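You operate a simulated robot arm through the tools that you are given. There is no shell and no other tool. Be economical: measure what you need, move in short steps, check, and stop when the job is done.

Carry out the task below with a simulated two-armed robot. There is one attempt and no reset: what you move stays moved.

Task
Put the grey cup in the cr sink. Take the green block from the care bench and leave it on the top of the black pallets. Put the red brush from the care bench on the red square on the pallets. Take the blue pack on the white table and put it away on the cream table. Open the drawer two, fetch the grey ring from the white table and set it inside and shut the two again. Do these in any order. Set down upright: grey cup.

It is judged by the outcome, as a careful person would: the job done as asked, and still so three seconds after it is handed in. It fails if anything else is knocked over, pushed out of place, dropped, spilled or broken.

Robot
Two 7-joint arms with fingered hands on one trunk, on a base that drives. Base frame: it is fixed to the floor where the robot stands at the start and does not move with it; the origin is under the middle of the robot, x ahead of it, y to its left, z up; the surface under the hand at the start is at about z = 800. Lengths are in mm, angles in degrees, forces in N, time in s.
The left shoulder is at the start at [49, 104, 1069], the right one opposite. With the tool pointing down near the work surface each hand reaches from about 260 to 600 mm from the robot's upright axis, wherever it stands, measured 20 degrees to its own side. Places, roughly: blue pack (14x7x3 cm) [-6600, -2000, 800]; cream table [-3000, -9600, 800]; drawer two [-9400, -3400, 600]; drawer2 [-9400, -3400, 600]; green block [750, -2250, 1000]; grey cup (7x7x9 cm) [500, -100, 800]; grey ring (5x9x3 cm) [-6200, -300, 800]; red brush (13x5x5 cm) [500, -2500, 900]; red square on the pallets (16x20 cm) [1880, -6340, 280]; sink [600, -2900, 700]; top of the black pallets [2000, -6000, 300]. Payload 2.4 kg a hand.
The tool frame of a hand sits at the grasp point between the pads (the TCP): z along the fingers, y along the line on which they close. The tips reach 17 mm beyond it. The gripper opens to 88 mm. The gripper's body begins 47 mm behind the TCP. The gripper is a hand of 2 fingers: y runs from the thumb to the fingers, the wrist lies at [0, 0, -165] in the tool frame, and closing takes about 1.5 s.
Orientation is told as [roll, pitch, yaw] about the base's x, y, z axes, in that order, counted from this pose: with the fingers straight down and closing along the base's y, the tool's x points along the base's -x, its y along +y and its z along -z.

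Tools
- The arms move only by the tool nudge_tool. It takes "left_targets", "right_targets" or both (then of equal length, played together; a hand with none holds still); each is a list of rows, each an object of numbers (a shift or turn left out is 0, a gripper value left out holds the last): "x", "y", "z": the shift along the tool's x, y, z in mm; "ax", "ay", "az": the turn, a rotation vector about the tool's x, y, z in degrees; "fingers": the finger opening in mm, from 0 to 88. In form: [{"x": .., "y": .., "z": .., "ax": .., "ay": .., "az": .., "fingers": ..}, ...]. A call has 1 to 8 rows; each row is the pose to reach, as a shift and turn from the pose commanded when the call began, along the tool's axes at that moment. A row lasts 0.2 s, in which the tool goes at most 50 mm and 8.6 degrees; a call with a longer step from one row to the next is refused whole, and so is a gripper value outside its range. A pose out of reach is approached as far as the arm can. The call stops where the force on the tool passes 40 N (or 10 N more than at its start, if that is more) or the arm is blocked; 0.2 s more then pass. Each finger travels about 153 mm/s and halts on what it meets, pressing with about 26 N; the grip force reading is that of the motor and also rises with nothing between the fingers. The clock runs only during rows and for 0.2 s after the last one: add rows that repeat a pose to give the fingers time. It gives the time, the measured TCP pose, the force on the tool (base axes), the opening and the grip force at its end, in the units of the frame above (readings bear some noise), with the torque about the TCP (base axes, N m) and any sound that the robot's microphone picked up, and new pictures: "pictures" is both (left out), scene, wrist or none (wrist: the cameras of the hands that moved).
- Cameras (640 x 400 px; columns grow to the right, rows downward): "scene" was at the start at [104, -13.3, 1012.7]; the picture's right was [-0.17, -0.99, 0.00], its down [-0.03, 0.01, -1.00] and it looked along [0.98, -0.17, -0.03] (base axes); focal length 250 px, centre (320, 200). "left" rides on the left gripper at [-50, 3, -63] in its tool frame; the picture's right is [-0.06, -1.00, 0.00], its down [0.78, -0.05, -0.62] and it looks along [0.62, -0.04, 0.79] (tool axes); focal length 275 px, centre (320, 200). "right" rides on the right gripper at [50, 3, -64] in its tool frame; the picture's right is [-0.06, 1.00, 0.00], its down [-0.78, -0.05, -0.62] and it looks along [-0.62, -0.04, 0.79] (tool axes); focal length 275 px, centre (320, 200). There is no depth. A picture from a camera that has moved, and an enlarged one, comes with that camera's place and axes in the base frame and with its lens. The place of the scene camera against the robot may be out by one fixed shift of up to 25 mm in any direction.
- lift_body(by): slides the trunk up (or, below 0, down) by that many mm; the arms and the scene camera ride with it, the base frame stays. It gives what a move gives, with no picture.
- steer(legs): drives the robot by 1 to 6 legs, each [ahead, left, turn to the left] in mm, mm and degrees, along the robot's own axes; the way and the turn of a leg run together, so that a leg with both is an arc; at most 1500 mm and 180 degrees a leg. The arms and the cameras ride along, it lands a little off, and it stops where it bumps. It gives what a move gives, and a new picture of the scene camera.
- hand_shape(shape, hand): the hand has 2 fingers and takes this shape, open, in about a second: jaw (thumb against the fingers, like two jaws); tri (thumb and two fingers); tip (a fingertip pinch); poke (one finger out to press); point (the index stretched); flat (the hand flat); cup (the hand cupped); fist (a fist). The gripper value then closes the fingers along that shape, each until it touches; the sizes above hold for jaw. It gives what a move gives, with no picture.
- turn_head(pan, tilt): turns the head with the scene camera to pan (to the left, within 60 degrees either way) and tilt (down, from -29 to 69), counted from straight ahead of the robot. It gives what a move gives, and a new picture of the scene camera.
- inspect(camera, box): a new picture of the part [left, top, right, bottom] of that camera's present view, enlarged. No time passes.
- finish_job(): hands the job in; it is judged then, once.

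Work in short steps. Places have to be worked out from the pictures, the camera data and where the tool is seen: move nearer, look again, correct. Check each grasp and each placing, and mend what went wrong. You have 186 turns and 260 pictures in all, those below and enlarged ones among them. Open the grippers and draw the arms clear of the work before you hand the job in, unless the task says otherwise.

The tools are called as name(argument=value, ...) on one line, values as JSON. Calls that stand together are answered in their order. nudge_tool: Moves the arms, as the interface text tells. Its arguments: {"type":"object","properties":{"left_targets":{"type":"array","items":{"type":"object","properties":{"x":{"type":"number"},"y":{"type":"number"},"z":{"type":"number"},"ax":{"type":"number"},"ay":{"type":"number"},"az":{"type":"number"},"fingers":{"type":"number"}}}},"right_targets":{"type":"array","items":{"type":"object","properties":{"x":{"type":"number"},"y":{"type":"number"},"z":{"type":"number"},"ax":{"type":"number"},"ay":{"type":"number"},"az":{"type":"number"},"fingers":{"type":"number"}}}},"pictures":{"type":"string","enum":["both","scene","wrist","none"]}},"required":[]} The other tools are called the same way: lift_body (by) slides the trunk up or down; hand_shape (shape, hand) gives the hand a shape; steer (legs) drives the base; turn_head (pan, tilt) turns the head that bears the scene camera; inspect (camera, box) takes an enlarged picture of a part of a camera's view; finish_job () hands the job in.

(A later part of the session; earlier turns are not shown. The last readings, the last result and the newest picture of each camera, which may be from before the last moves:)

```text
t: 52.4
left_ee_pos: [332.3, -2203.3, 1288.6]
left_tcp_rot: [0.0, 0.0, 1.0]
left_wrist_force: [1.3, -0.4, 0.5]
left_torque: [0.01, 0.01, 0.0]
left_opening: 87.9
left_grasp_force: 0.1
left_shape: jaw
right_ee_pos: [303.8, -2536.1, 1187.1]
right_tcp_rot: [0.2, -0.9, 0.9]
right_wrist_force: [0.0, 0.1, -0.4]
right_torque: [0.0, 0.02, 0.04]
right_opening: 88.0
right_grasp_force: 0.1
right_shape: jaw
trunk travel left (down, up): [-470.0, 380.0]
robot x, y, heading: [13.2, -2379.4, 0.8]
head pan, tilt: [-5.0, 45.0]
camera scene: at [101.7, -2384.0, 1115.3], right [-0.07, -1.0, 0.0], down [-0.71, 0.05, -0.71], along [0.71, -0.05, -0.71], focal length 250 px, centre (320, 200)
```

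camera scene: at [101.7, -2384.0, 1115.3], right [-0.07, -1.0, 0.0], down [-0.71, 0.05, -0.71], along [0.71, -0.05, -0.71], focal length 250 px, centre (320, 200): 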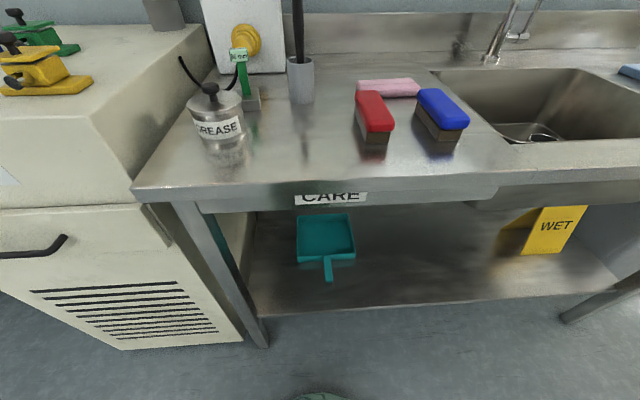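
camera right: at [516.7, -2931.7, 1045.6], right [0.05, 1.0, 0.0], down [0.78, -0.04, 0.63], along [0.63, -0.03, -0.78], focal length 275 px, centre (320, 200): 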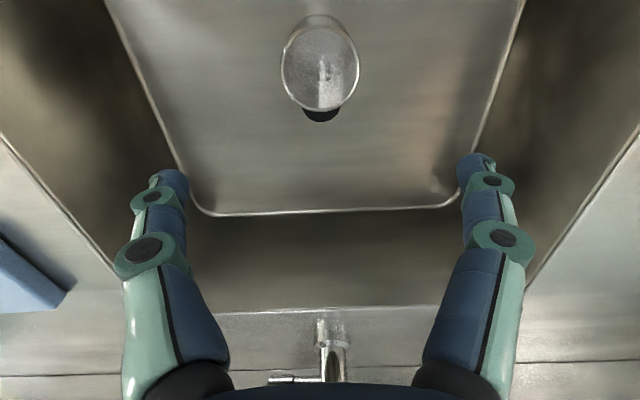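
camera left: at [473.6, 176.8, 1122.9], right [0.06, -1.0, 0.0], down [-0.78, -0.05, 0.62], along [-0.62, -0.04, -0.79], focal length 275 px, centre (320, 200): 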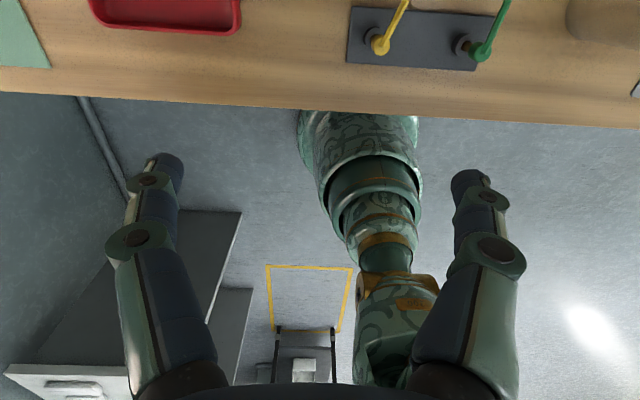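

The ellipse in the sink is the cup's rim, which projects exactly where I expect it, so the cup is upright. Next I'll zoom in on the block area.

inspect(camera="scene", box=[160, 0, 330, 160])

inspect(camera="scene", box=[330, 60, 490, 160])

```text
2.50 times, centred on (245, 80) of scene
camera zoom: at [101.7, -2384.0, 1115.3], right [-0.07, -1.0, 0.0], down [-0.71, 0.05, -0.71], along [0.71, -0.05, -0.71], focal length 624 px, centre (508, 500)
```

zoom: 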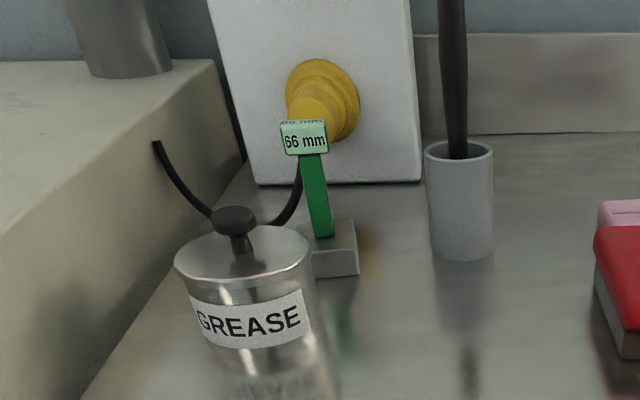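

```text
4.00 times, centred on (410, 110) of scene
camera zoom: at [101.7, -2384.0, 1115.3], right [-0.07, -1.0, 0.0], down [-0.71, 0.05, -0.71], along [0.71, -0.05, -0.71], focal length 998 px, centre (-40, 560)
```

zoom: 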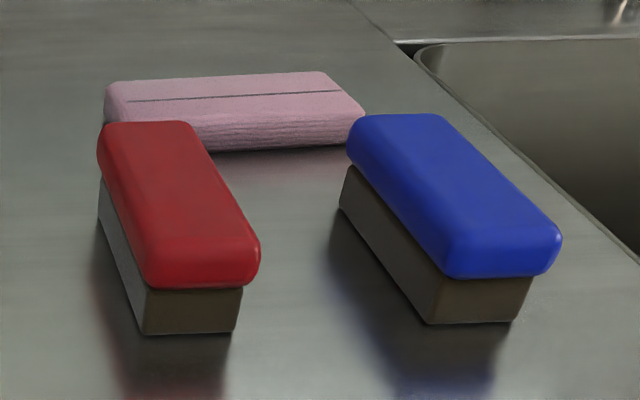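

I need other views of the rig behind the grease tin, so I'll move up and to the left and look at it again.

lift_body(by=150)

steer(legs=[[0, 200, 0]])

inspect(camera="scene", box=[260, 0, 460, 125])

```text
t: 54.1
left_ee_pos: [330.8, -2204.5, 1439.3]
left_tcp_rot: [0.0, 0.0, 1.0]
left_wrist_force: [-0.3, 0.7, 0.6]
left_torque: [0.0, 0.02, 0.0]
left_opening: 87.8
left_grasp_force: 0.0
left_shape: jaw
right_ee_pos: [303.9, -2536.5, 1336.5]
right_tcp_rot: [0.2, -0.7, 0.9]
right_wrist_force: [0.0, -1.2, 0.3]
right_torque: [-0.03, 0.0, 0.03]
right_opening: 88.0
right_grasp_force: 0.0
right_shape: jaw
trunk travel left (down, up): [-620.0, 230.0]
robot x, y, heading: [10.0, -2378.6, 0.8]
head pan, tilt: [-5.0, 45.0]
```

```text
t: 55.7
left_ee_pos: [328.0, -2003.9, 1438.8]
left_tcp_rot: [-0.2, 0.0, 1.0]
left_wrist_force: [0.9, 0.1, 0.2]
left_torque: [0.02, -0.02, -0.02]
left_opening: 87.9
left_grasp_force: 0.1
left_shape: jaw
right_ee_pos: [301.8, -2337.5, 1338.4]
right_tcp_rot: [0.2, -1.0, 0.9]
right_wrist_force: [-0.9, 0.2, -0.3]
right_torque: [0.02, 0.0, 0.0]
right_opening: 87.7
right_grasp_force: 0.0
right_shape: jaw
trunk travel left (down, up): [-620.0, 230.0]
robot x, y, heading: [5.2, -2184.8, 0.9]
head pan, tilt: [-5.0, 45.0]
camera scene: at [96.5, -2185.7, 1265.9], right [-0.07, -1.0, 0.0], down [-0.71, 0.05, -0.71], along [0.71, -0.05, -0.71], focal length 250 px, centre (320, 200)
```

scene: 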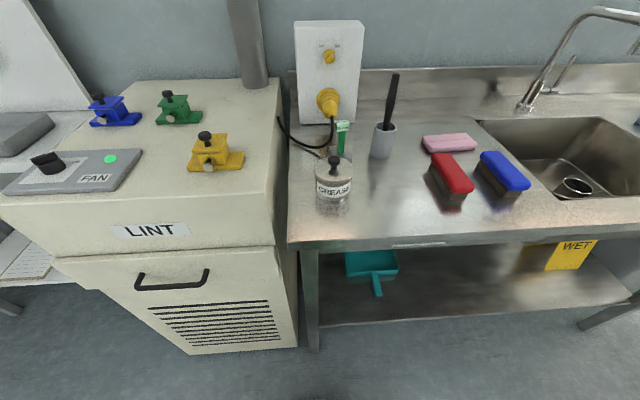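

```text
3.20 times, centred on (360, 62) of scene
camera zoom: at [96.5, -2185.7, 1265.9], right [-0.07, -1.0, 0.0], down [-0.71, 0.05, -0.71], along [0.71, -0.05, -0.71], focal length 799 px, centre (192, 640)
```

zoom: 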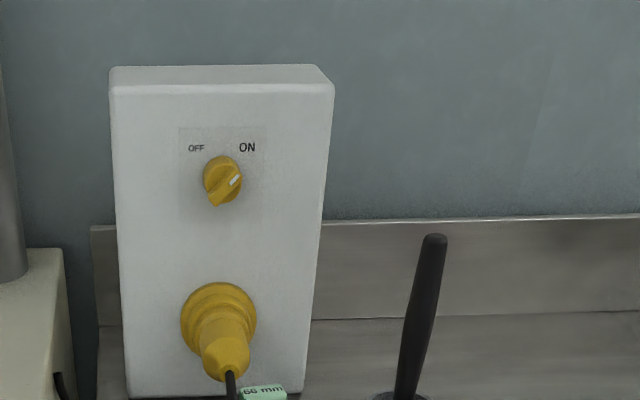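

inspect(camera="scene", box=[270, 80, 410, 220])

inspect(camera="left", box=[0, 0, 640, 400])

inspect(camera="right", box=[0, 0, 640, 400])

```text
2.86 times, centred on (340, 150) of scene
camera zoom: at [96.5, -2185.7, 1265.9], right [-0.07, -1.0, 0.0], down [-0.71, 0.05, -0.71], along [0.71, -0.05, -0.71], focal length 713 px, centre (263, 343)
```

zoom: 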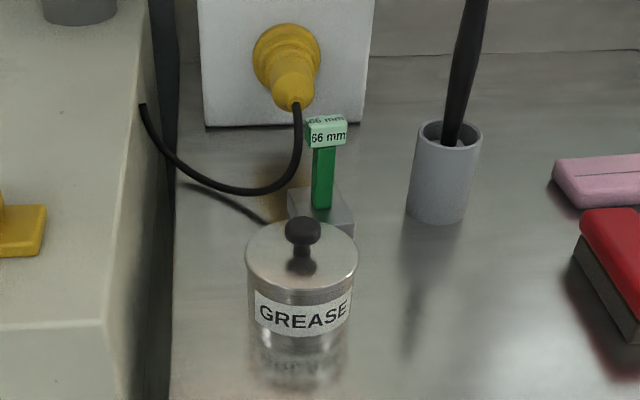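

```text
1.00 times, centred on (320, 200) of left (not enlarged: the box is as wide or as high as the picture)
camera zoom: at [377.6, -1999.8, 1502.8], right [0.08, -1.0, 0.0], down [-0.78, -0.06, 0.62], along [-0.62, -0.05, -0.79], focal length 275 px, centre (320, 200)
```

zoom: 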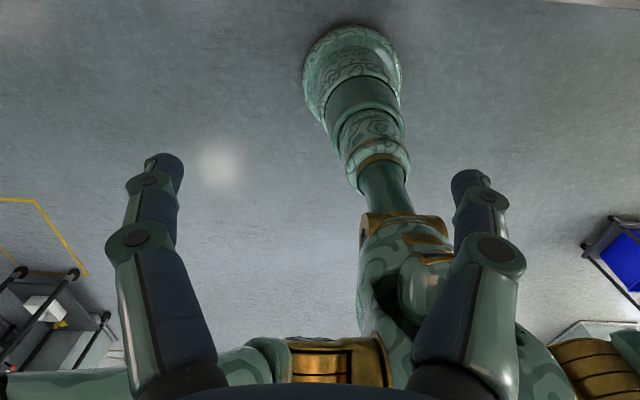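

```text
1.00 times, centred on (320, 200) of right (not enlarged: the box is as wide or as high as the picture)
camera zoom: at [249.8, -2334.9, 1400.0], right [0.05, 1.0, 0.0], down [0.78, -0.04, 0.63], along [0.63, -0.03, -0.78], focal length 275 px, centre (320, 200)
```

zoom: 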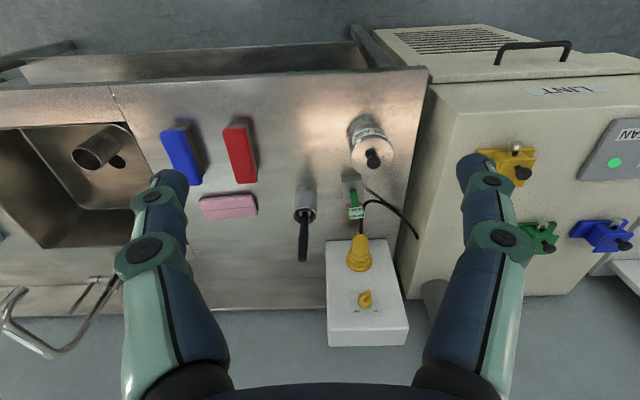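

inspect(camera="right", box=[290, 100, 440, 260])

```text
2.50 times, centred on (365, 180) of right
camera zoom: at [249.8, -2334.9, 1400.0], right [0.05, 1.0, 0.0], down [0.78, -0.04, 0.63], along [0.63, -0.03, -0.78], focal length 688 px, centre (208, 250)
```

zoom: 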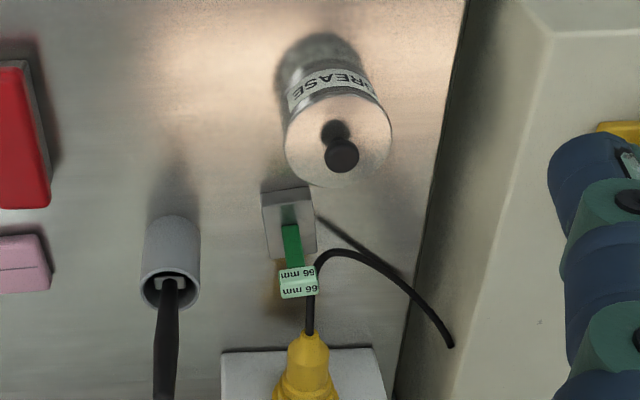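

The green gauge on the grey foot stands at about (607, -2273), with its label top near z 990. I'll position for the right hand, drive to about (75, -2100), and lower the trunk.

steer(legs=[[72, 85, -0.9]])

lift_body(by=-120)

nudge_tool(right_targets=[{"x": -50}, {"x": -100}, {"x": -140}, {"x": -140}], pictures="both")

```text
t: 56.9
left_ee_pos: [402.5, -1923.9, 1438.6]
left_tcp_rot: [-0.1, -0.1, 0.2]
left_wrist_force: [0.4, -0.2, -0.5]
left_torque: [0.02, -0.01, 0.04]
left_opening: 87.9
left_grasp_force: 0.0
left_shape: jaw
right_ee_pos: [369.9, -2255.6, 1337.1]
right_tcp_rot: [0.2, -0.7, 0.1]
right_wrist_force: [-0.3, 0.2, -0.9]
right_torque: [0.0, -0.02, -0.03]
right_opening: 87.9
right_grasp_force: 0.1
right_shape: jaw
trunk travel left (down, up): [-620.0, 230.0]
robot x, y, heading: [76.7, -2096.2, 0.1]
head pan, tilt: [-5.0, 45.0]
camera scene: at [167.8, -2101.0, 1265.8], right [-0.09, -1.0, 0.0], down [-0.71, 0.06, -0.71], along [0.7, -0.06, -0.71], focal length 250 px, centre (320, 200)
```

scene: 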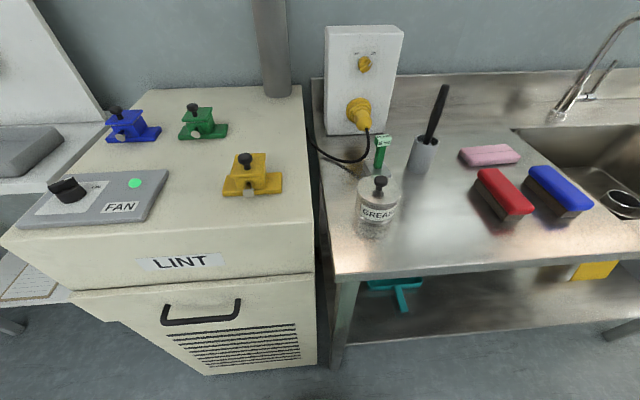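

```text
t: 58.4
left_ee_pos: [401.8, -1924.1, 1319.4]
left_tcp_rot: [0.0, 0.0, 0.1]
left_wrist_force: [-0.2, 0.0, 0.4]
left_torque: [0.03, 0.02, -0.03]
left_opening: 87.7
left_grasp_force: 0.1
left_shape: jaw
right_ee_pos: [368.8, -2256.3, 1216.4]
right_tcp_rot: [0.2, -0.7, 0.0]
right_wrist_force: [0.3, 0.5, 0.9]
right_torque: [0.02, 0.0, 0.0]
right_opening: 87.8
right_grasp_force: 0.1
right_shape: jaw
trunk travel left (down, up): [-500.0, 350.0]
robot x, y, heading: [77.2, -2097.4, 0.1]
head pan, tilt: [-5.0, 45.0]
```

```text
t: 59.4
left_ee_pos: [401.6, -1924.8, 1319.8]
left_tcp_rot: [0.0, 0.0, 0.1]
left_wrist_force: [0.0, 1.1, 0.3]
left_torque: [-0.04, 0.02, -0.01]
left_opening: 87.9
left_grasp_force: 0.1
left_shape: jaw
right_ee_pos: [508.4, -2255.1, 1217.9]
right_tcp_rot: [0.3, -0.9, 0.0]
right_wrist_force: [-1.0, -0.3, 0.1]
right_torque: [0.0, -0.01, 0.01]
right_opening: 88.0
right_grasp_force: 0.1
right_shape: jaw
trunk travel left (down, up): [-500.0, 350.0]
robot x, y, heading: [77.6, -2097.3, 0.1]
head pan, tilt: [-5.0, 45.0]
camera scene: at [168.1, -2102.1, 1145.4], right [-0.09, -1.0, 0.0], down [-0.7, 0.06, -0.71], along [0.7, -0.06, -0.71], focal length 250 px, centre (320, 200)
camera right: at [456.8, -2253.4, 1281.4], right [0.06, 1.0, 0.0], down [0.77, -0.05, 0.63], along [0.63, -0.04, -0.78], focal length 275 px, centre (320, 200)
```

scene: 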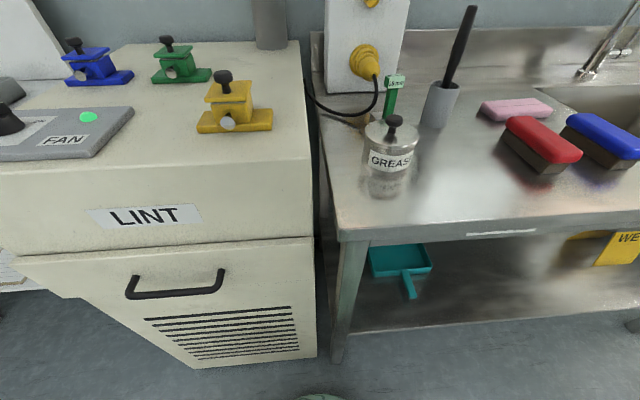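
right: 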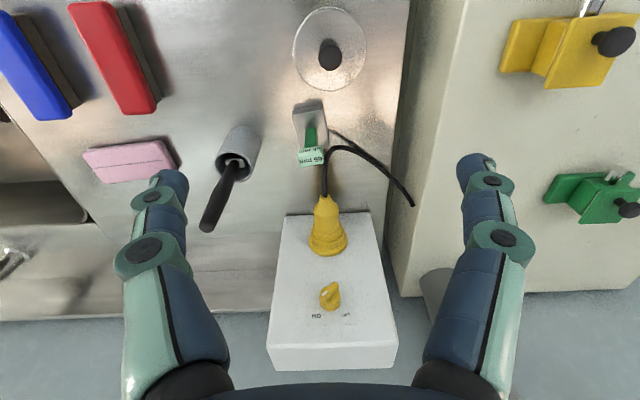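

I'll move in above the green gauge for a closer look, part of the way down.

nudge_tool(right_targets=[{"x": -40, "y": -8, "z": 20}, {"x": -80, "y": -18, "z": 60}, {"x": -95, "y": -18, "z": 90}, {"x": -95, "y": -18, "z": 90}], pictures="wrist")

inspect(camera="right", box=[220, 0, 420, 160])

```text
refused: row 2 steps farther than a row can; nothing moved
```

```text
2.50 times, centred on (320, 80) of right
camera zoom: at [456.8, -2253.4, 1281.4], right [0.06, 1.0, 0.0], down [0.77, -0.05, 0.63], along [0.63, -0.04, -0.78], focal length 688 px, centre (320, 500)
```

zoom: 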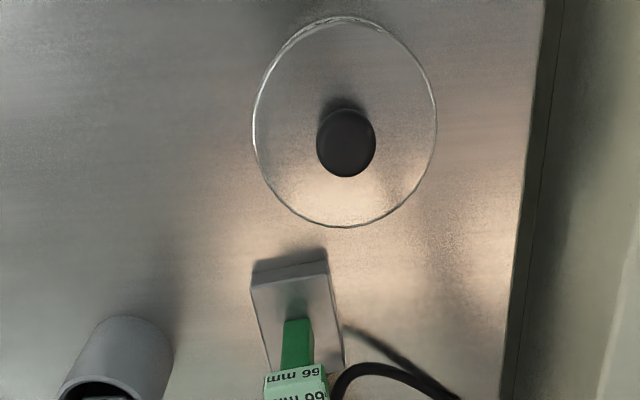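

nudge_tool(right_targets=[{"x": -35, "y": -8, "z": 15}, {"x": -70, "y": -15, "z": 40}, {"x": -95, "y": -18, "z": 70}, {"x": -95, "y": -18, "z": 95}, {"x": -95, "y": -18, "z": 95}], pictures="wrist")

```text
t: 60.6
left_ee_pos: [402.4, -1925.0, 1319.1]
left_tcp_rot: [0.0, 0.0, 0.1]
left_wrist_force: [-1.0, 0.1, 0.1]
left_torque: [0.02, 0.02, 0.0]
left_opening: 87.9
left_grasp_force: 0.0
left_shape: jaw
right_ee_pos: [606.1, -2274.9, 1125.3]
right_tcp_rot: [0.2, -0.9, 0.0]
right_wrist_force: [0.4, 0.7, 0.1]
right_torque: [0.03, 0.02, -0.01]
right_opening: 87.9
right_grasp_force: 0.0
right_shape: jaw
trunk travel left (down, up): [-500.0, 350.0]
robot x, y, heading: [76.3, -2098.7, 0.2]
head pan, tilt: [-5.0, 45.0]
camera right: at [554.6, -2271.7, 1188.1], right [0.06, 1.0, 0.0], down [0.77, -0.05, 0.63], along [0.63, -0.04, -0.78], focal length 275 px, centre (320, 200)
```

right: 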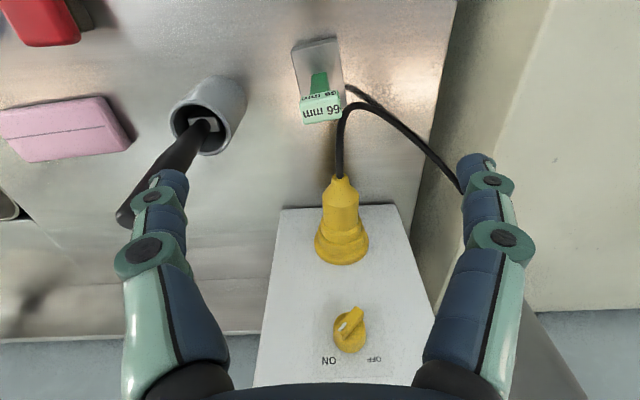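

The label plate is about 30 mm wide, at (629, -2275) and z about 980. I'll narrow the fingers to 60, descend onto it, and take a picture before closing.

nudge_tool(right_targets=[{"x": -18, "y": 0, "z": 10, "fingers": 64}, {"x": -18, "y": 0, "z": 50, "fingers": 64}, {"x": -18, "y": 0, "z": 90, "fingers": 64}, {"x": -18, "y": 0, "z": 105}, {"x": -18, "y": 0, "z": 105}], pictures="wrist")

```text
t: 61.8
left_ee_pos: [401.6, -1924.9, 1319.3]
left_tcp_rot: [0.0, 0.0, 0.1]
left_wrist_force: [-0.7, 0.2, 0.4]
left_torque: [-0.01, 0.01, 0.03]
left_opening: 87.9
left_grasp_force: 0.1
left_shape: jaw
right_ee_pos: [623.3, -2273.5, 1021.0]
right_tcp_rot: [0.2, -0.9, 0.0]
right_wrist_force: [-0.1, 0.1, -0.5]
right_torque: [0.02, 0.01, 0.01]
right_opening: 64.3
right_grasp_force: 0.1
right_shape: jaw
trunk travel left (down, up): [-500.0, 350.0]
robot x, y, heading: [80.4, -2098.8, 0.1]
head pan, tilt: [-5.0, 45.0]
camera right: at [572.7, -2270.3, 1083.6], right [0.06, 1.0, 0.0], down [0.77, -0.05, 0.63], along [0.63, -0.04, -0.78], focal length 275 px, centre (320, 200)
```

right: 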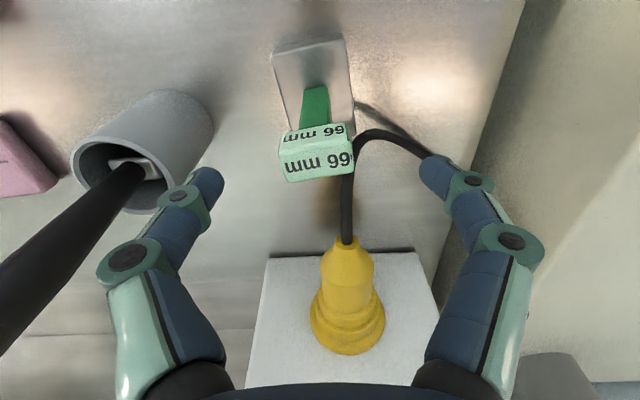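

The label plate is centred between the fingers and the cord passes just behind it. I'll descend to z of about 974, staying at x 626, and close.

nudge_tool(right_targets=[{"x": -3, "y": -1, "z": 25}, {"x": -3, "y": -1, "z": 47}, {"x": -3, "y": -1, "z": 47, "fingers": 20}, {"x": -3, "y": -1, "z": 47, "fingers": 10}, {"x": -3, "y": -1, "z": 47, "fingers": 10}, {"x": -3, "y": -1, "z": 47, "fingers": 10}], pictures="wrist")

```text
t: 63.2
left_ee_pos: [400.8, -1924.7, 1319.3]
left_tcp_rot: [0.0, 0.0, 0.1]
left_wrist_force: [1.3, -0.1, -0.5]
left_torque: [-0.02, 0.0, 0.03]
left_opening: 88.0
left_grasp_force: 0.0
left_shape: jaw
right_ee_pos: [615.7, -2274.4, 980.4]
right_tcp_rot: [0.2, -0.8, 0.0]
right_wrist_force: [-0.8, 0.1, -0.3]
right_torque: [0.03, 0.0, -0.01]
right_opening: 10.1
right_grasp_force: 0.0
right_shape: jaw
right hand out of reach, approached as far as the arm can: row 1, 2, 3, 4, 5, 6
trunk travel left (down, up): [-500.0, 350.0]
robot x, y, heading: [80.0, -2096.4, 0.3]
head pan, tilt: [-5.0, 45.0]
camera right: at [563.8, -2271.7, 1042.1], right [0.06, 1.0, 0.0], down [0.77, -0.05, 0.63], along [0.63, -0.04, -0.78], focal length 275 px, centre (320, 200)
```

right: 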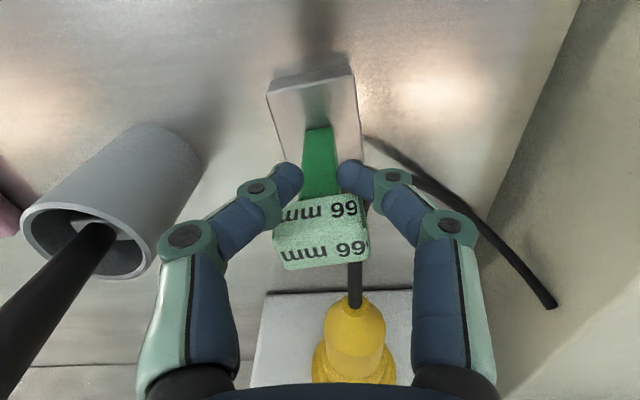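

The fingers closed short of the plate because the arm ran out of reach. I'll open, rise, and drive 50 mm nearer.

nudge_tool(right_targets=[{"fingers": 40}, {"fingers": 64}, {"fingers": 64, "x": 15}, {"z": -40, "x": 35, "fingers": 64}, {"z": -70, "x": 45}, {"z": -70, "x": 45}], pictures="none")

steer(legs=[[50, 0, 0]])

inspect(camera="right", box=[0, 0, 640, 400])

```text
t: 64.6
left_ee_pos: [401.1, -1924.5, 1318.4]
left_tcp_rot: [0.1, 0.0, 0.1]
left_wrist_force: [-0.1, -0.2, 0.5]
left_torque: [0.0, -0.03, -0.02]
left_opening: 88.1
left_grasp_force: 0.0
left_shape: jaw
right_ee_pos: [567.1, -2275.7, 1049.7]
right_tcp_rot: [0.2, -0.9, 0.0]
right_wrist_force: [-0.4, 0.0, -0.2]
right_torque: [0.01, 0.01, 0.01]
right_opening: 63.5
right_grasp_force: 0.1
right_shape: jaw
trunk travel left (down, up): [-500.0, 350.0]
robot x, y, heading: [75.6, -2099.8, 0.3]
head pan, tilt: [-5.0, 45.0]
```

```text
t: 65.5
left_ee_pos: [452.5, -1924.6, 1320.3]
left_tcp_rot: [-0.1, 0.1, 0.2]
left_wrist_force: [0.4, -0.3, -0.5]
left_torque: [-0.03, 0.0, -0.06]
left_opening: 87.8
left_grasp_force: 0.0
left_shape: jaw
right_ee_pos: [618.9, -2275.8, 1049.6]
right_tcp_rot: [0.2, -0.8, 0.1]
right_wrist_force: [-0.4, -0.9, -0.1]
right_torque: [0.0, 0.01, 0.01]
right_opening: 63.6
right_grasp_force: 0.0
right_shape: jaw
trunk travel left (down, up): [-500.0, 350.0]
robot x, y, heading: [124.4, -2098.3, 0.1]
head pan, tilt: [-5.0, 45.0]
camera scene: at [219.4, -2102.0, 1145.3], right [-0.09, -1.0, 0.0], down [-0.71, 0.06, -0.71], along [0.7, -0.06, -0.71], focal length 250 px, centre (320, 200)
```

scene: 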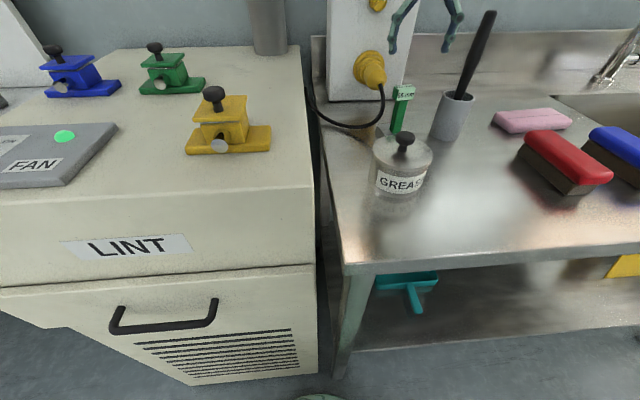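

```text
1.00 times, centred on (320, 200) of right (not enlarged: the box is as wide or as high as the picture)
camera zoom: at [568.2, -2272.9, 1112.3], right [0.06, 1.0, 0.0], down [0.78, -0.05, 0.63], along [0.63, -0.04, -0.78], focal length 275 px, centre (320, 200)
```

zoom: 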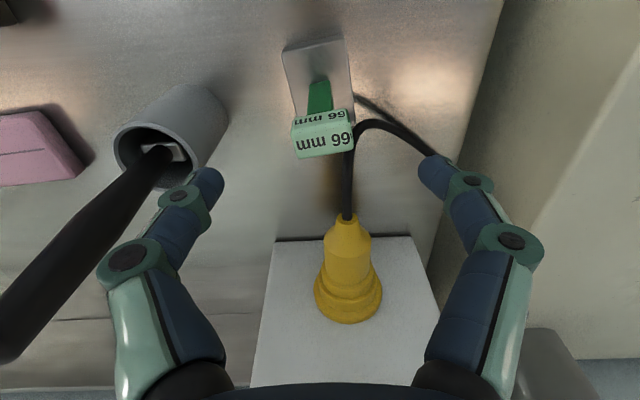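

Good reach now. I'll descend to x 629, z 974 and close on the plate.

nudge_tool(right_targets=[{"x": -10, "z": 35}, {"x": -10, "z": 60}, {"x": -10, "z": 76}, {"x": -10, "z": 76, "fingers": 30}, {"x": -10, "z": 76, "fingers": 5}, {"x": -10, "z": 76, "fingers": 5}, {"x": -10, "z": 76, "fingers": 5}], pictures="wrist")

```text
t: 67.1
left_ee_pos: [452.5, -1925.1, 1319.4]
left_tcp_rot: [0.1, 0.0, 0.1]
left_wrist_force: [0.3, 0.6, 0.6]
left_torque: [0.03, 0.01, 0.03]
left_opening: 88.2
left_grasp_force: 0.0
left_shape: jaw
right_ee_pos: [630.1, -2276.9, 972.6]
right_tcp_rot: [0.2, -0.8, 0.0]
right_wrist_force: [0.3, 1.2, -1.1]
right_torque: [0.01, -0.01, -0.01]
right_opening: 17.5
right_grasp_force: 26.1
right_shape: jaw
trunk travel left (down, up): [-500.0, 350.0]
robot x, y, heading: [128.7, -2098.8, -0.2]
head pan, tilt: [-5.0, 45.0]
camera right: at [578.6, -2273.6, 1035.9], right [0.06, 1.0, 0.0], down [0.78, -0.05, 0.63], along [0.63, -0.04, -0.78], focal length 275 px, centre (320, 200)
```

right: 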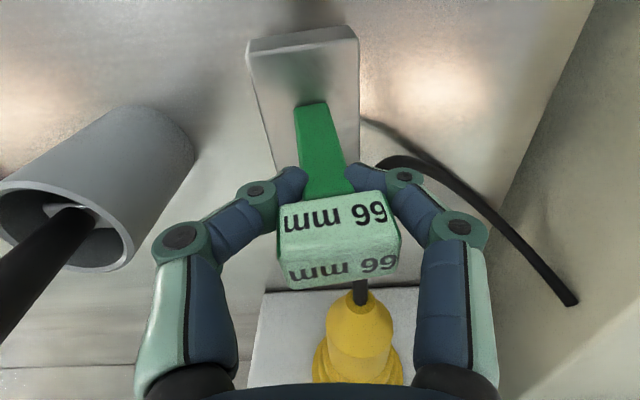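

I'm gripping the bar (17.5 mm) just under the label. I'll lift a little first to see whether the foot comes with it.

nudge_tool(right_targets=[{"z": -10}, {"z": -25}, {"z": -45}, {"z": -45}], pictures="wrist")

```text
t: 68.1
left_ee_pos: [451.7, -1925.3, 1318.5]
left_tcp_rot: [0.0, -0.1, 0.0]
left_wrist_force: [-0.2, -0.2, 0.0]
left_torque: [0.03, -0.01, 0.01]
left_opening: 88.0
left_grasp_force: 0.1
left_shape: jaw
right_ee_pos: [627.6, -2275.7, 1018.9]
right_tcp_rot: [0.3, -0.9, 0.0]
right_wrist_force: [0.1, 0.2, -1.3]
right_torque: [-0.03, -0.02, 0.01]
right_opening: 17.7
right_grasp_force: 25.9
right_shape: jaw
trunk travel left (down, up): [-500.0, 350.0]
robot x, y, heading: [127.2, -2098.8, 0.1]
head pan, tilt: [-5.0, 45.0]
camera right: at [577.5, -2273.1, 1082.4], right [0.06, 1.0, 0.01], down [0.77, -0.05, 0.63], along [0.63, -0.04, -0.78], focal length 275 px, centre (320, 200)
```

right: 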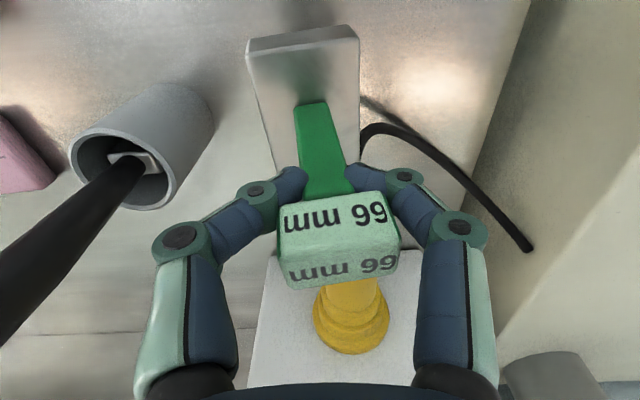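

The block lifts as one piece. I'll raise it and draw it back above the other items.

nudge_tool(right_targets=[{"z": -45}, {"z": -90}, {"z": -130}, {"z": -150, "x": 30}, {"z": -150, "x": 75}, {"z": -150, "x": 120}, {"z": -150, "x": 170}, {"z": -150, "x": 220}], pictures="none")

steer(legs=[[-100, 0, 0], [0, -500, 0]])

```text
t: 69.9
left_ee_pos: [451.0, -1925.2, 1318.4]
left_tcp_rot: [0.0, 0.0, 0.1]
left_wrist_force: [0.6, 0.6, -0.2]
left_torque: [0.01, -0.02, -0.03]
left_opening: 87.7
left_grasp_force: 0.0
left_shape: jaw
right_ee_pos: [403.9, -2276.7, 1165.5]
right_tcp_rot: [0.2, -0.9, -0.1]
right_wrist_force: [0.2, -0.1, -0.9]
right_torque: [-0.02, 0.0, 0.0]
right_opening: 17.5
right_grasp_force: 26.0
right_shape: jaw
trunk travel left (down, up): [-500.0, 350.0]
robot x, y, heading: [128.5, -2098.3, -0.1]
head pan, tilt: [-5.0, 45.0]
```

```text
t: 73.7
left_ee_pos: [351.6, -2430.1, 1318.9]
left_tcp_rot: [0.0, 0.0, 0.4]
left_wrist_force: [0.5, -0.1, -0.2]
left_torque: [-0.03, -0.01, -0.02]
left_opening: 87.8
left_grasp_force: 0.0
left_shape: jaw
right_ee_pos: [308.5, -2782.7, 1164.7]
right_tcp_rot: [0.1, -0.9, 0.2]
right_wrist_force: [-0.2, 1.4, -2.1]
right_torque: [0.0, 0.0, 0.0]
right_opening: 17.6
right_grasp_force: 25.5
right_shape: jaw
trunk travel left (down, up): [-500.0, 350.0]
robot x, y, heading: [30.9, -2601.2, 0.4]
head pan, tilt: [-5.0, 45.0]
camera scene: at [120.1, -2607.9, 1145.4], right [-0.08, -1.0, 0.0], down [-0.7, 0.06, -0.71], along [0.7, -0.06, -0.71], focal length 250 px, centre (320, 200)
```

scene: 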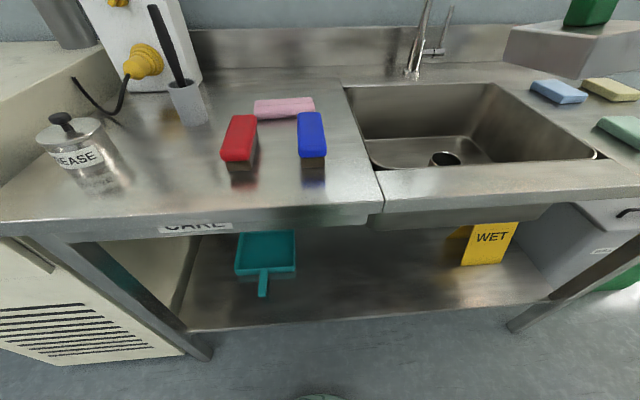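

The red brush lies almost along x, centred near (468, -2515) with its top near z 945. I'll bring the left hand above it.

nudge_tool(left_targets=[{"x": -25, "y": -18, "z": 35}, {"x": -50, "y": -36, "z": 70}, {"x": -75, "y": -54, "z": 105}, {"x": -100, "y": -70, "z": 140}, {"x": -116, "y": -85, "z": 175}, {"x": -116, "y": -85, "z": 200}, {"x": -116, "y": -85, "z": 200}], pictures="wrist")

```text
t: 75.2
left_ee_pos: [468.8, -2513.1, 1119.1]
left_tcp_rot: [-0.1, 0.0, 0.4]
left_wrist_force: [-0.2, -0.6, 1.2]
left_torque: [0.0, 0.03, 0.02]
left_opening: 87.9
left_grasp_force: 0.1
left_shape: jaw
right_ee_pos: [308.2, -2783.2, 1164.9]
right_tcp_rot: [0.2, -0.8, 0.3]
right_wrist_force: [-0.5, -0.5, -1.7]
right_torque: [0.02, 0.0, 0.02]
right_opening: 17.8
right_grasp_force: 25.9
right_shape: jaw
trunk travel left (down, up): [-500.0, 350.0]
robot x, y, heading: [31.3, -2603.6, 0.7]
head pan, tilt: [-5.0, 45.0]
camera left: at [517.9, -2509.3, 1182.4], right [0.07, -1.0, 0.0], down [-0.78, -0.05, 0.62], along [-0.62, -0.04, -0.79], focal length 275 px, centre (320, 200)
```

left: 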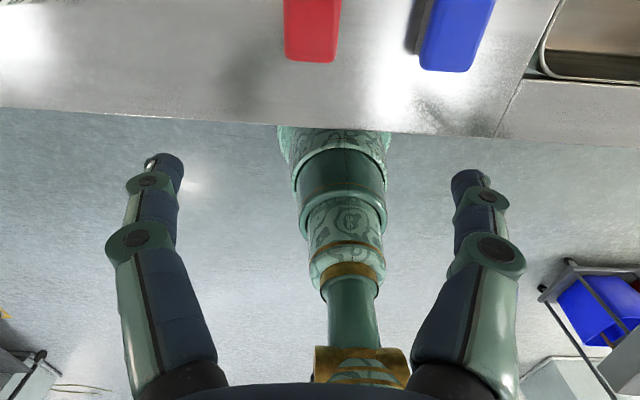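

The wrist view puts the near end of the brush at x of about 470, so its centre is nearer x 527. I'll shift forward and down and look again.

nudge_tool(left_targets=[{"x": -30, "y": 4, "z": 10}, {"x": -58, "y": 7, "z": 40}, {"x": -58, "y": 7, "z": 80}, {"x": -58, "y": 7, "z": 80}], pictures="wrist")

```text
t: 76.2
left_ee_pos: [528.1, -2506.3, 1039.8]
left_tcp_rot: [0.0, 0.0, 0.4]
left_wrist_force: [0.9, -0.1, 0.0]
left_torque: [0.0, 0.02, 0.02]
left_opening: 88.0
left_grasp_force: 0.0
left_shape: jaw
right_ee_pos: [308.5, -2781.7, 1163.2]
right_tcp_rot: [0.2, -0.8, 0.3]
right_wrist_force: [0.0, -0.5, -2.1]
right_torque: [0.02, 0.0, 0.03]
right_opening: 17.5
right_grasp_force: 25.7
right_shape: jaw
trunk travel left (down, up): [-500.0, 350.0]
robot x, y, heading: [28.0, -2601.0, 0.3]
head pan, tilt: [-5.0, 45.0]
camera left: at [576.9, -2501.6, 1103.2], right [0.07, -1.0, 0.0], down [-0.78, -0.05, 0.62], along [-0.62, -0.04, -0.79], focal length 275 px, centre (320, 200)
```

left: 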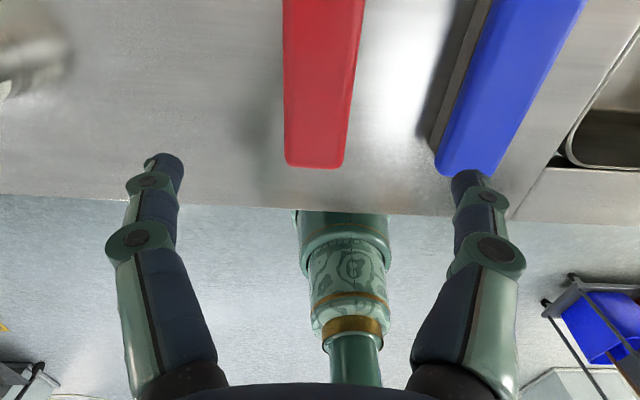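

The brush is aligned with x, centred at (530, -2505), with its top at z of about 918 (bench about 870). I'll descend to z 900 and close.

nudge_tool(left_targets=[{"x": 0, "y": 1, "z": 45}, {"y": 1, "z": 90}, {"y": 1, "z": 120}, {"y": 1, "z": 140}, {"y": 1, "z": 140, "fingers": 45}, {"y": 1, "z": 140, "fingers": 30}, {"y": 1, "z": 140, "fingers": 30}], pictures="wrist")

```text
t: 77.8
left_ee_pos: [526.8, -2506.0, 900.0]
left_tcp_rot: [0.0, 0.0, 0.4]
left_wrist_force: [-0.4, -0.2, -0.2]
left_torque: [-0.01, 0.0, 0.01]
left_opening: 33.5
left_grasp_force: 25.7
left_shape: jaw
right_ee_pos: [309.3, -2781.7, 1164.7]
right_tcp_rot: [0.1, -0.8, 0.3]
right_wrist_force: [-0.3, 0.5, -1.1]
right_torque: [-0.01, 0.01, -0.01]
right_opening: 17.4
right_grasp_force: 25.9
right_shape: jaw
trunk travel left (down, up): [-500.0, 350.0]
robot x, y, heading: [28.1, -2601.7, 0.1]
head pan, tilt: [-5.0, 45.0]
camera left: at [576.4, -2501.3, 963.4], right [0.07, -1.0, 0.0], down [-0.78, -0.05, 0.62], along [-0.62, -0.04, -0.79], focal length 275 px, centre (320, 200)
```

left: 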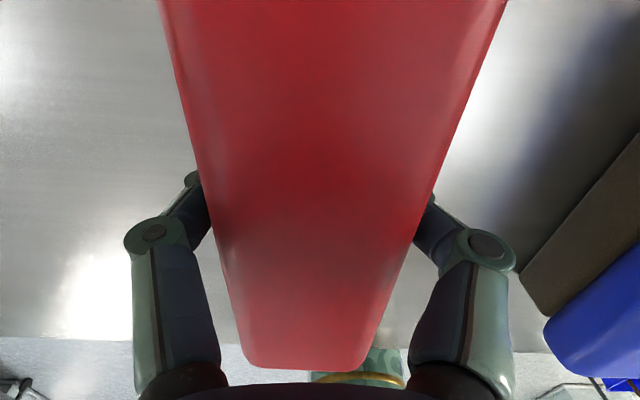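

The brush is gripped. I'll lift it high and pull back.

nudge_tool(left_targets=[{"z": -40}, {"z": -80}, {"z": -120}, {"z": -160}, {"z": -190, "x": 30}, {"z": -200, "x": 70}, {"z": -200, "x": 120}, {"z": -200, "x": 160}], pictures="wrist")

steer(legs=[[-550, 0, 0]])

turn_head(pan=-60, tilt=12)

```text
t: 79.7
left_ee_pos: [368.9, -2507.2, 1099.2]
left_tcp_rot: [0.0, 0.1, 0.6]
left_wrist_force: [0.3, 0.1, 0.0]
left_torque: [0.01, -0.02, -0.01]
left_opening: 33.5
left_grasp_force: 25.8
left_shape: jaw
right_ee_pos: [308.4, -2782.9, 1164.8]
right_tcp_rot: [0.2, -0.9, 0.3]
right_wrist_force: [-0.5, -0.7, -1.8]
right_torque: [-0.02, -0.01, -0.02]
right_opening: 17.5
right_grasp_force: 26.3
right_shape: jaw
trunk travel left (down, up): [-500.0, 350.0]
robot x, y, heading: [31.0, -2605.1, 0.6]
head pan, tilt: [-5.0, 45.0]
camera left: at [417.5, -2502.9, 1161.9], right [0.07, -1.0, 0.0], down [-0.78, -0.06, 0.62], along [-0.62, -0.04, -0.79], focal length 275 px, centre (320, 200)
```

left: 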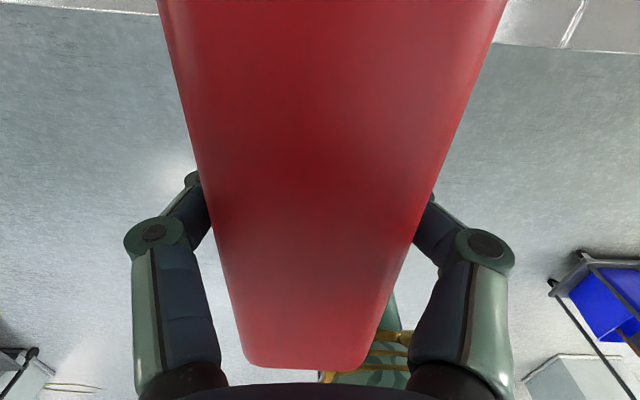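

```text
t: 82.8
left_ee_pos: [-182.6, -2510.1, 1098.0]
left_tcp_rot: [0.0, 0.1, 0.9]
left_wrist_force: [0.5, 0.3, -0.5]
left_torque: [0.0, 0.01, 0.01]
left_opening: 33.4
left_grasp_force: 26.0
left_shape: jaw
right_ee_pos: [-238.9, -2785.8, 1164.8]
right_tcp_rot: [0.1, -0.9, 0.9]
right_wrist_force: [-0.5, -0.3, -1.4]
right_torque: [-0.02, 0.0, 0.02]
right_opening: 17.5
right_grasp_force: 25.9
right_shape: jaw
trunk travel left (down, up): [-500.0, 350.0]
robot x, y, heading: [-519.5, -2612.5, 1.0]
head pan, tilt: [-5.0, 45.0]
camera scene: at [-429.7, -2612.9, 1145.4], right [-0.07, -1.0, 0.0], down [-0.71, 0.05, -0.71], along [0.71, -0.05, -0.71], focal length 250 px, centre (320, 200)
```

scene: 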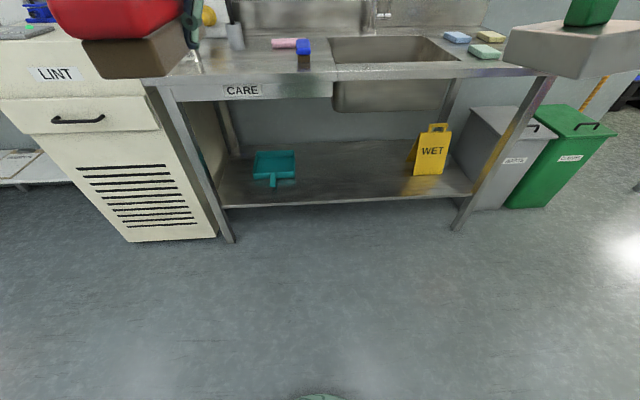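

```text
t: 84.1
left_ee_pos: [-181.5, -2511.2, 1096.6]
left_tcp_rot: [0.1, 0.0, 1.0]
left_wrist_force: [0.5, 0.8, -0.8]
left_torque: [0.01, 0.0, -0.02]
left_opening: 33.4
left_grasp_force: 26.4
left_shape: jaw
right_ee_pos: [-238.2, -2786.4, 1163.6]
right_tcp_rot: [0.3, -0.8, 0.9]
right_wrist_force: [0.7, 0.6, -2.5]
right_torque: [0.01, -0.02, -0.01]
right_opening: 17.6
right_grasp_force: 26.0
right_shape: jaw
trunk travel left (down, up): [-500.0, 350.0]
robot x, y, heading: [-519.5, -2612.5, 1.0]
head pan, tilt: [-60.0, 12.0]
camera scene: at [-461.8, -2686.8, 1195.6], right [-0.85, -0.52, 0.0], down [-0.12, 0.19, -0.97], along [0.51, -0.83, -0.22], focal length 250 px, centre (320, 200)
```

scene: 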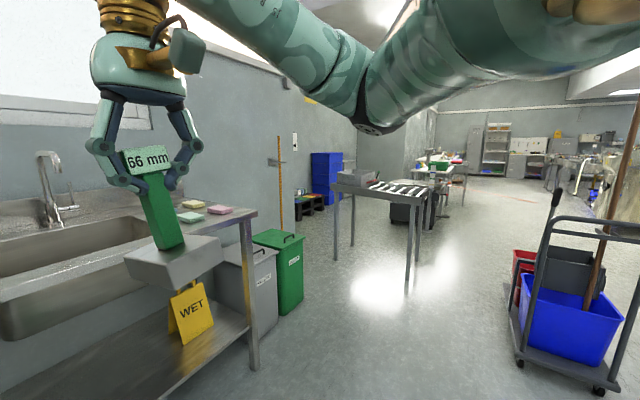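

The block hangs well. The route to the pallets runs between the bins and the roller table, so I'll move right and turn toward it.

steer(legs=[[150, -1350, 0], [0, 0, -55]])

turn_head(pan=0, tilt=15)

```text
t: 93.4
left_ee_pos: [-61.4, -4195.2, 1099.1]
left_tcp_rot: [0.0, 0.0, -53.7]
left_wrist_force: [-0.4, 0.2, -1.5]
left_torque: [-0.03, -0.01, 0.0]
left_opening: 33.4
left_grasp_force: 25.5
left_shape: jaw
right_ee_pos: [-318.4, -4307.3, 1163.5]
right_tcp_rot: [0.2, -0.8, -53.7]
right_wrist_force: [-0.5, 0.3, -2.3]
right_torque: [0.02, -0.01, -0.01]
right_opening: 17.5
right_grasp_force: 25.9
right_shape: jaw
trunk travel left (down, up): [-500.0, 350.0]
robot x, y, heading: [-336.2, -3973.9, -53.4]
head pan, tilt: [-60.0, 12.0]
camera scene: at [-377.3, -4083.0, 1195.8], right [-0.92, 0.4, 0.0], down [0.09, 0.2, -0.98], along [-0.39, -0.89, -0.22], focal length 250 px, centre (320, 200)
```

scene: 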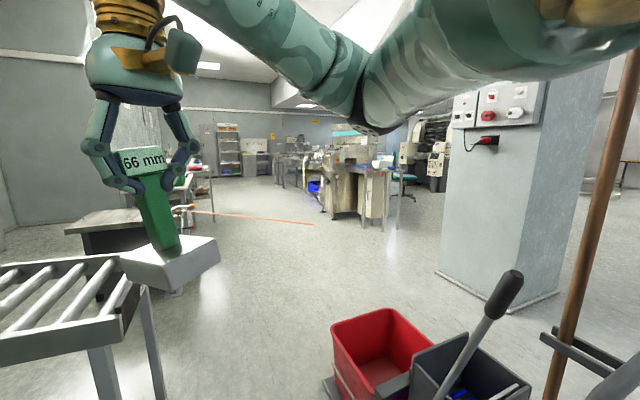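

```text
t: 94.7
left_ee_pos: [-61.4, -4196.1, 1098.8]
left_tcp_rot: [-0.1, 0.1, -53.7]
left_wrist_force: [-0.1, -0.7, -0.7]
left_torque: [-0.03, -0.02, 0.0]
left_opening: 33.2
left_grasp_force: 26.4
left_shape: jaw
right_ee_pos: [-319.1, -4307.0, 1165.3]
right_tcp_rot: [0.2, -0.8, -53.7]
right_wrist_force: [0.7, -1.0, -1.5]
right_torque: [0.0, 0.0, -0.02]
right_opening: 17.6
right_grasp_force: 25.8
right_shape: jaw
trunk travel left (down, up): [-500.0, 350.0]
robot x, y, heading: [-337.8, -3974.7, -53.8]
head pan, tilt: [0.0, 15.0]
camera scene: at [-284.6, -4073.0, 1192.2], right [-0.81, -0.59, 0.0], down [-0.15, 0.21, -0.97], along [0.57, -0.78, -0.26], focal length 250 px, centre (320, 200)
```

scene: 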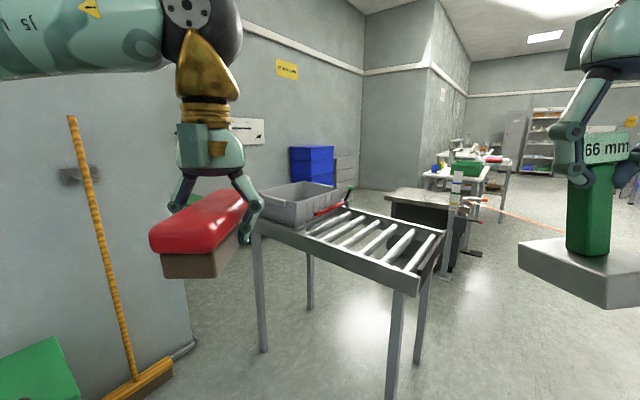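

The roller table spans about x -40 to 670 and y -5260 to -4800, and the cart is at x < -825. I'll turn to face -y and drive down the gap at x of about -430.

steer(legs=[[0, 0, -36.2], [500, -92, 0]])

turn_head(pan=0, tilt=30)

```text
t: 99.4
left_ee_pos: [-336.2, -4820.4, 1097.2]
left_tcp_rot: [-0.1, 0.1, -90.1]
left_wrist_force: [0.0, -0.2, -1.0]
left_torque: [0.0, 0.0, -0.02]
left_opening: 33.0
left_grasp_force: 25.9
left_shape: jaw
right_ee_pos: [-610.8, -4756.5, 1163.9]
right_tcp_rot: [0.2, -0.8, -90.2]
right_wrist_force: [-0.6, 0.3, -1.4]
right_torque: [-0.01, -0.01, -0.01]
right_opening: 17.4
right_grasp_force: 26.5
right_shape: jaw
trunk travel left (down, up): [-500.0, 350.0]
robot x, y, heading: [-429.5, -4475.9, -89.9]
head pan, tilt: [0.0, 15.0]
camera scene: at [-447.7, -4598.4, 1192.2], right [-1.0, 0.0, 0.0], down [0.0, 0.26, -0.97], along [0.0, -0.97, -0.26], focal length 250 px, centre (320, 200)
```

scene: 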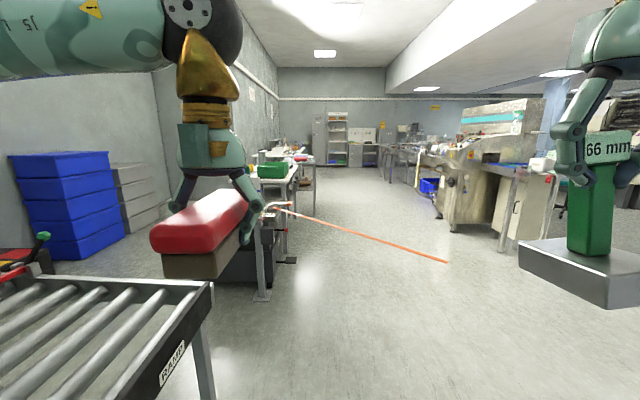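

```text
t: 100.2
left_ee_pos: [-335.1, -4818.8, 1098.1]
left_tcp_rot: [0.0, -0.1, -90.0]
left_wrist_force: [-0.3, 0.1, -0.2]
left_torque: [0.01, 0.0, 0.0]
left_opening: 33.2
left_grasp_force: 26.2
left_shape: jaw
right_ee_pos: [-609.1, -4756.1, 1164.5]
right_tcp_rot: [0.2, -0.8, -90.2]
right_wrist_force: [-0.5, -0.2, -1.4]
right_torque: [0.01, 0.01, 0.02]
right_opening: 17.5
right_grasp_force: 26.0
right_shape: jaw
trunk travel left (down, up): [-500.0, 350.0]
robot x, y, heading: [-426.8, -4480.5, -89.8]
head pan, tilt: [0.0, 30.0]
camera scene: at [-447.6, -4595.1, 1168.1], right [-1.0, 0.0, 0.0], down [0.0, 0.5, -0.87], along [0.0, -0.87, -0.5], focal length 250 px, centre (320, 200)
```

scene: 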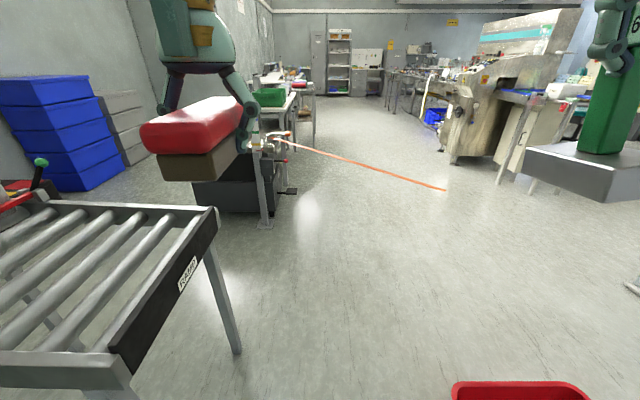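

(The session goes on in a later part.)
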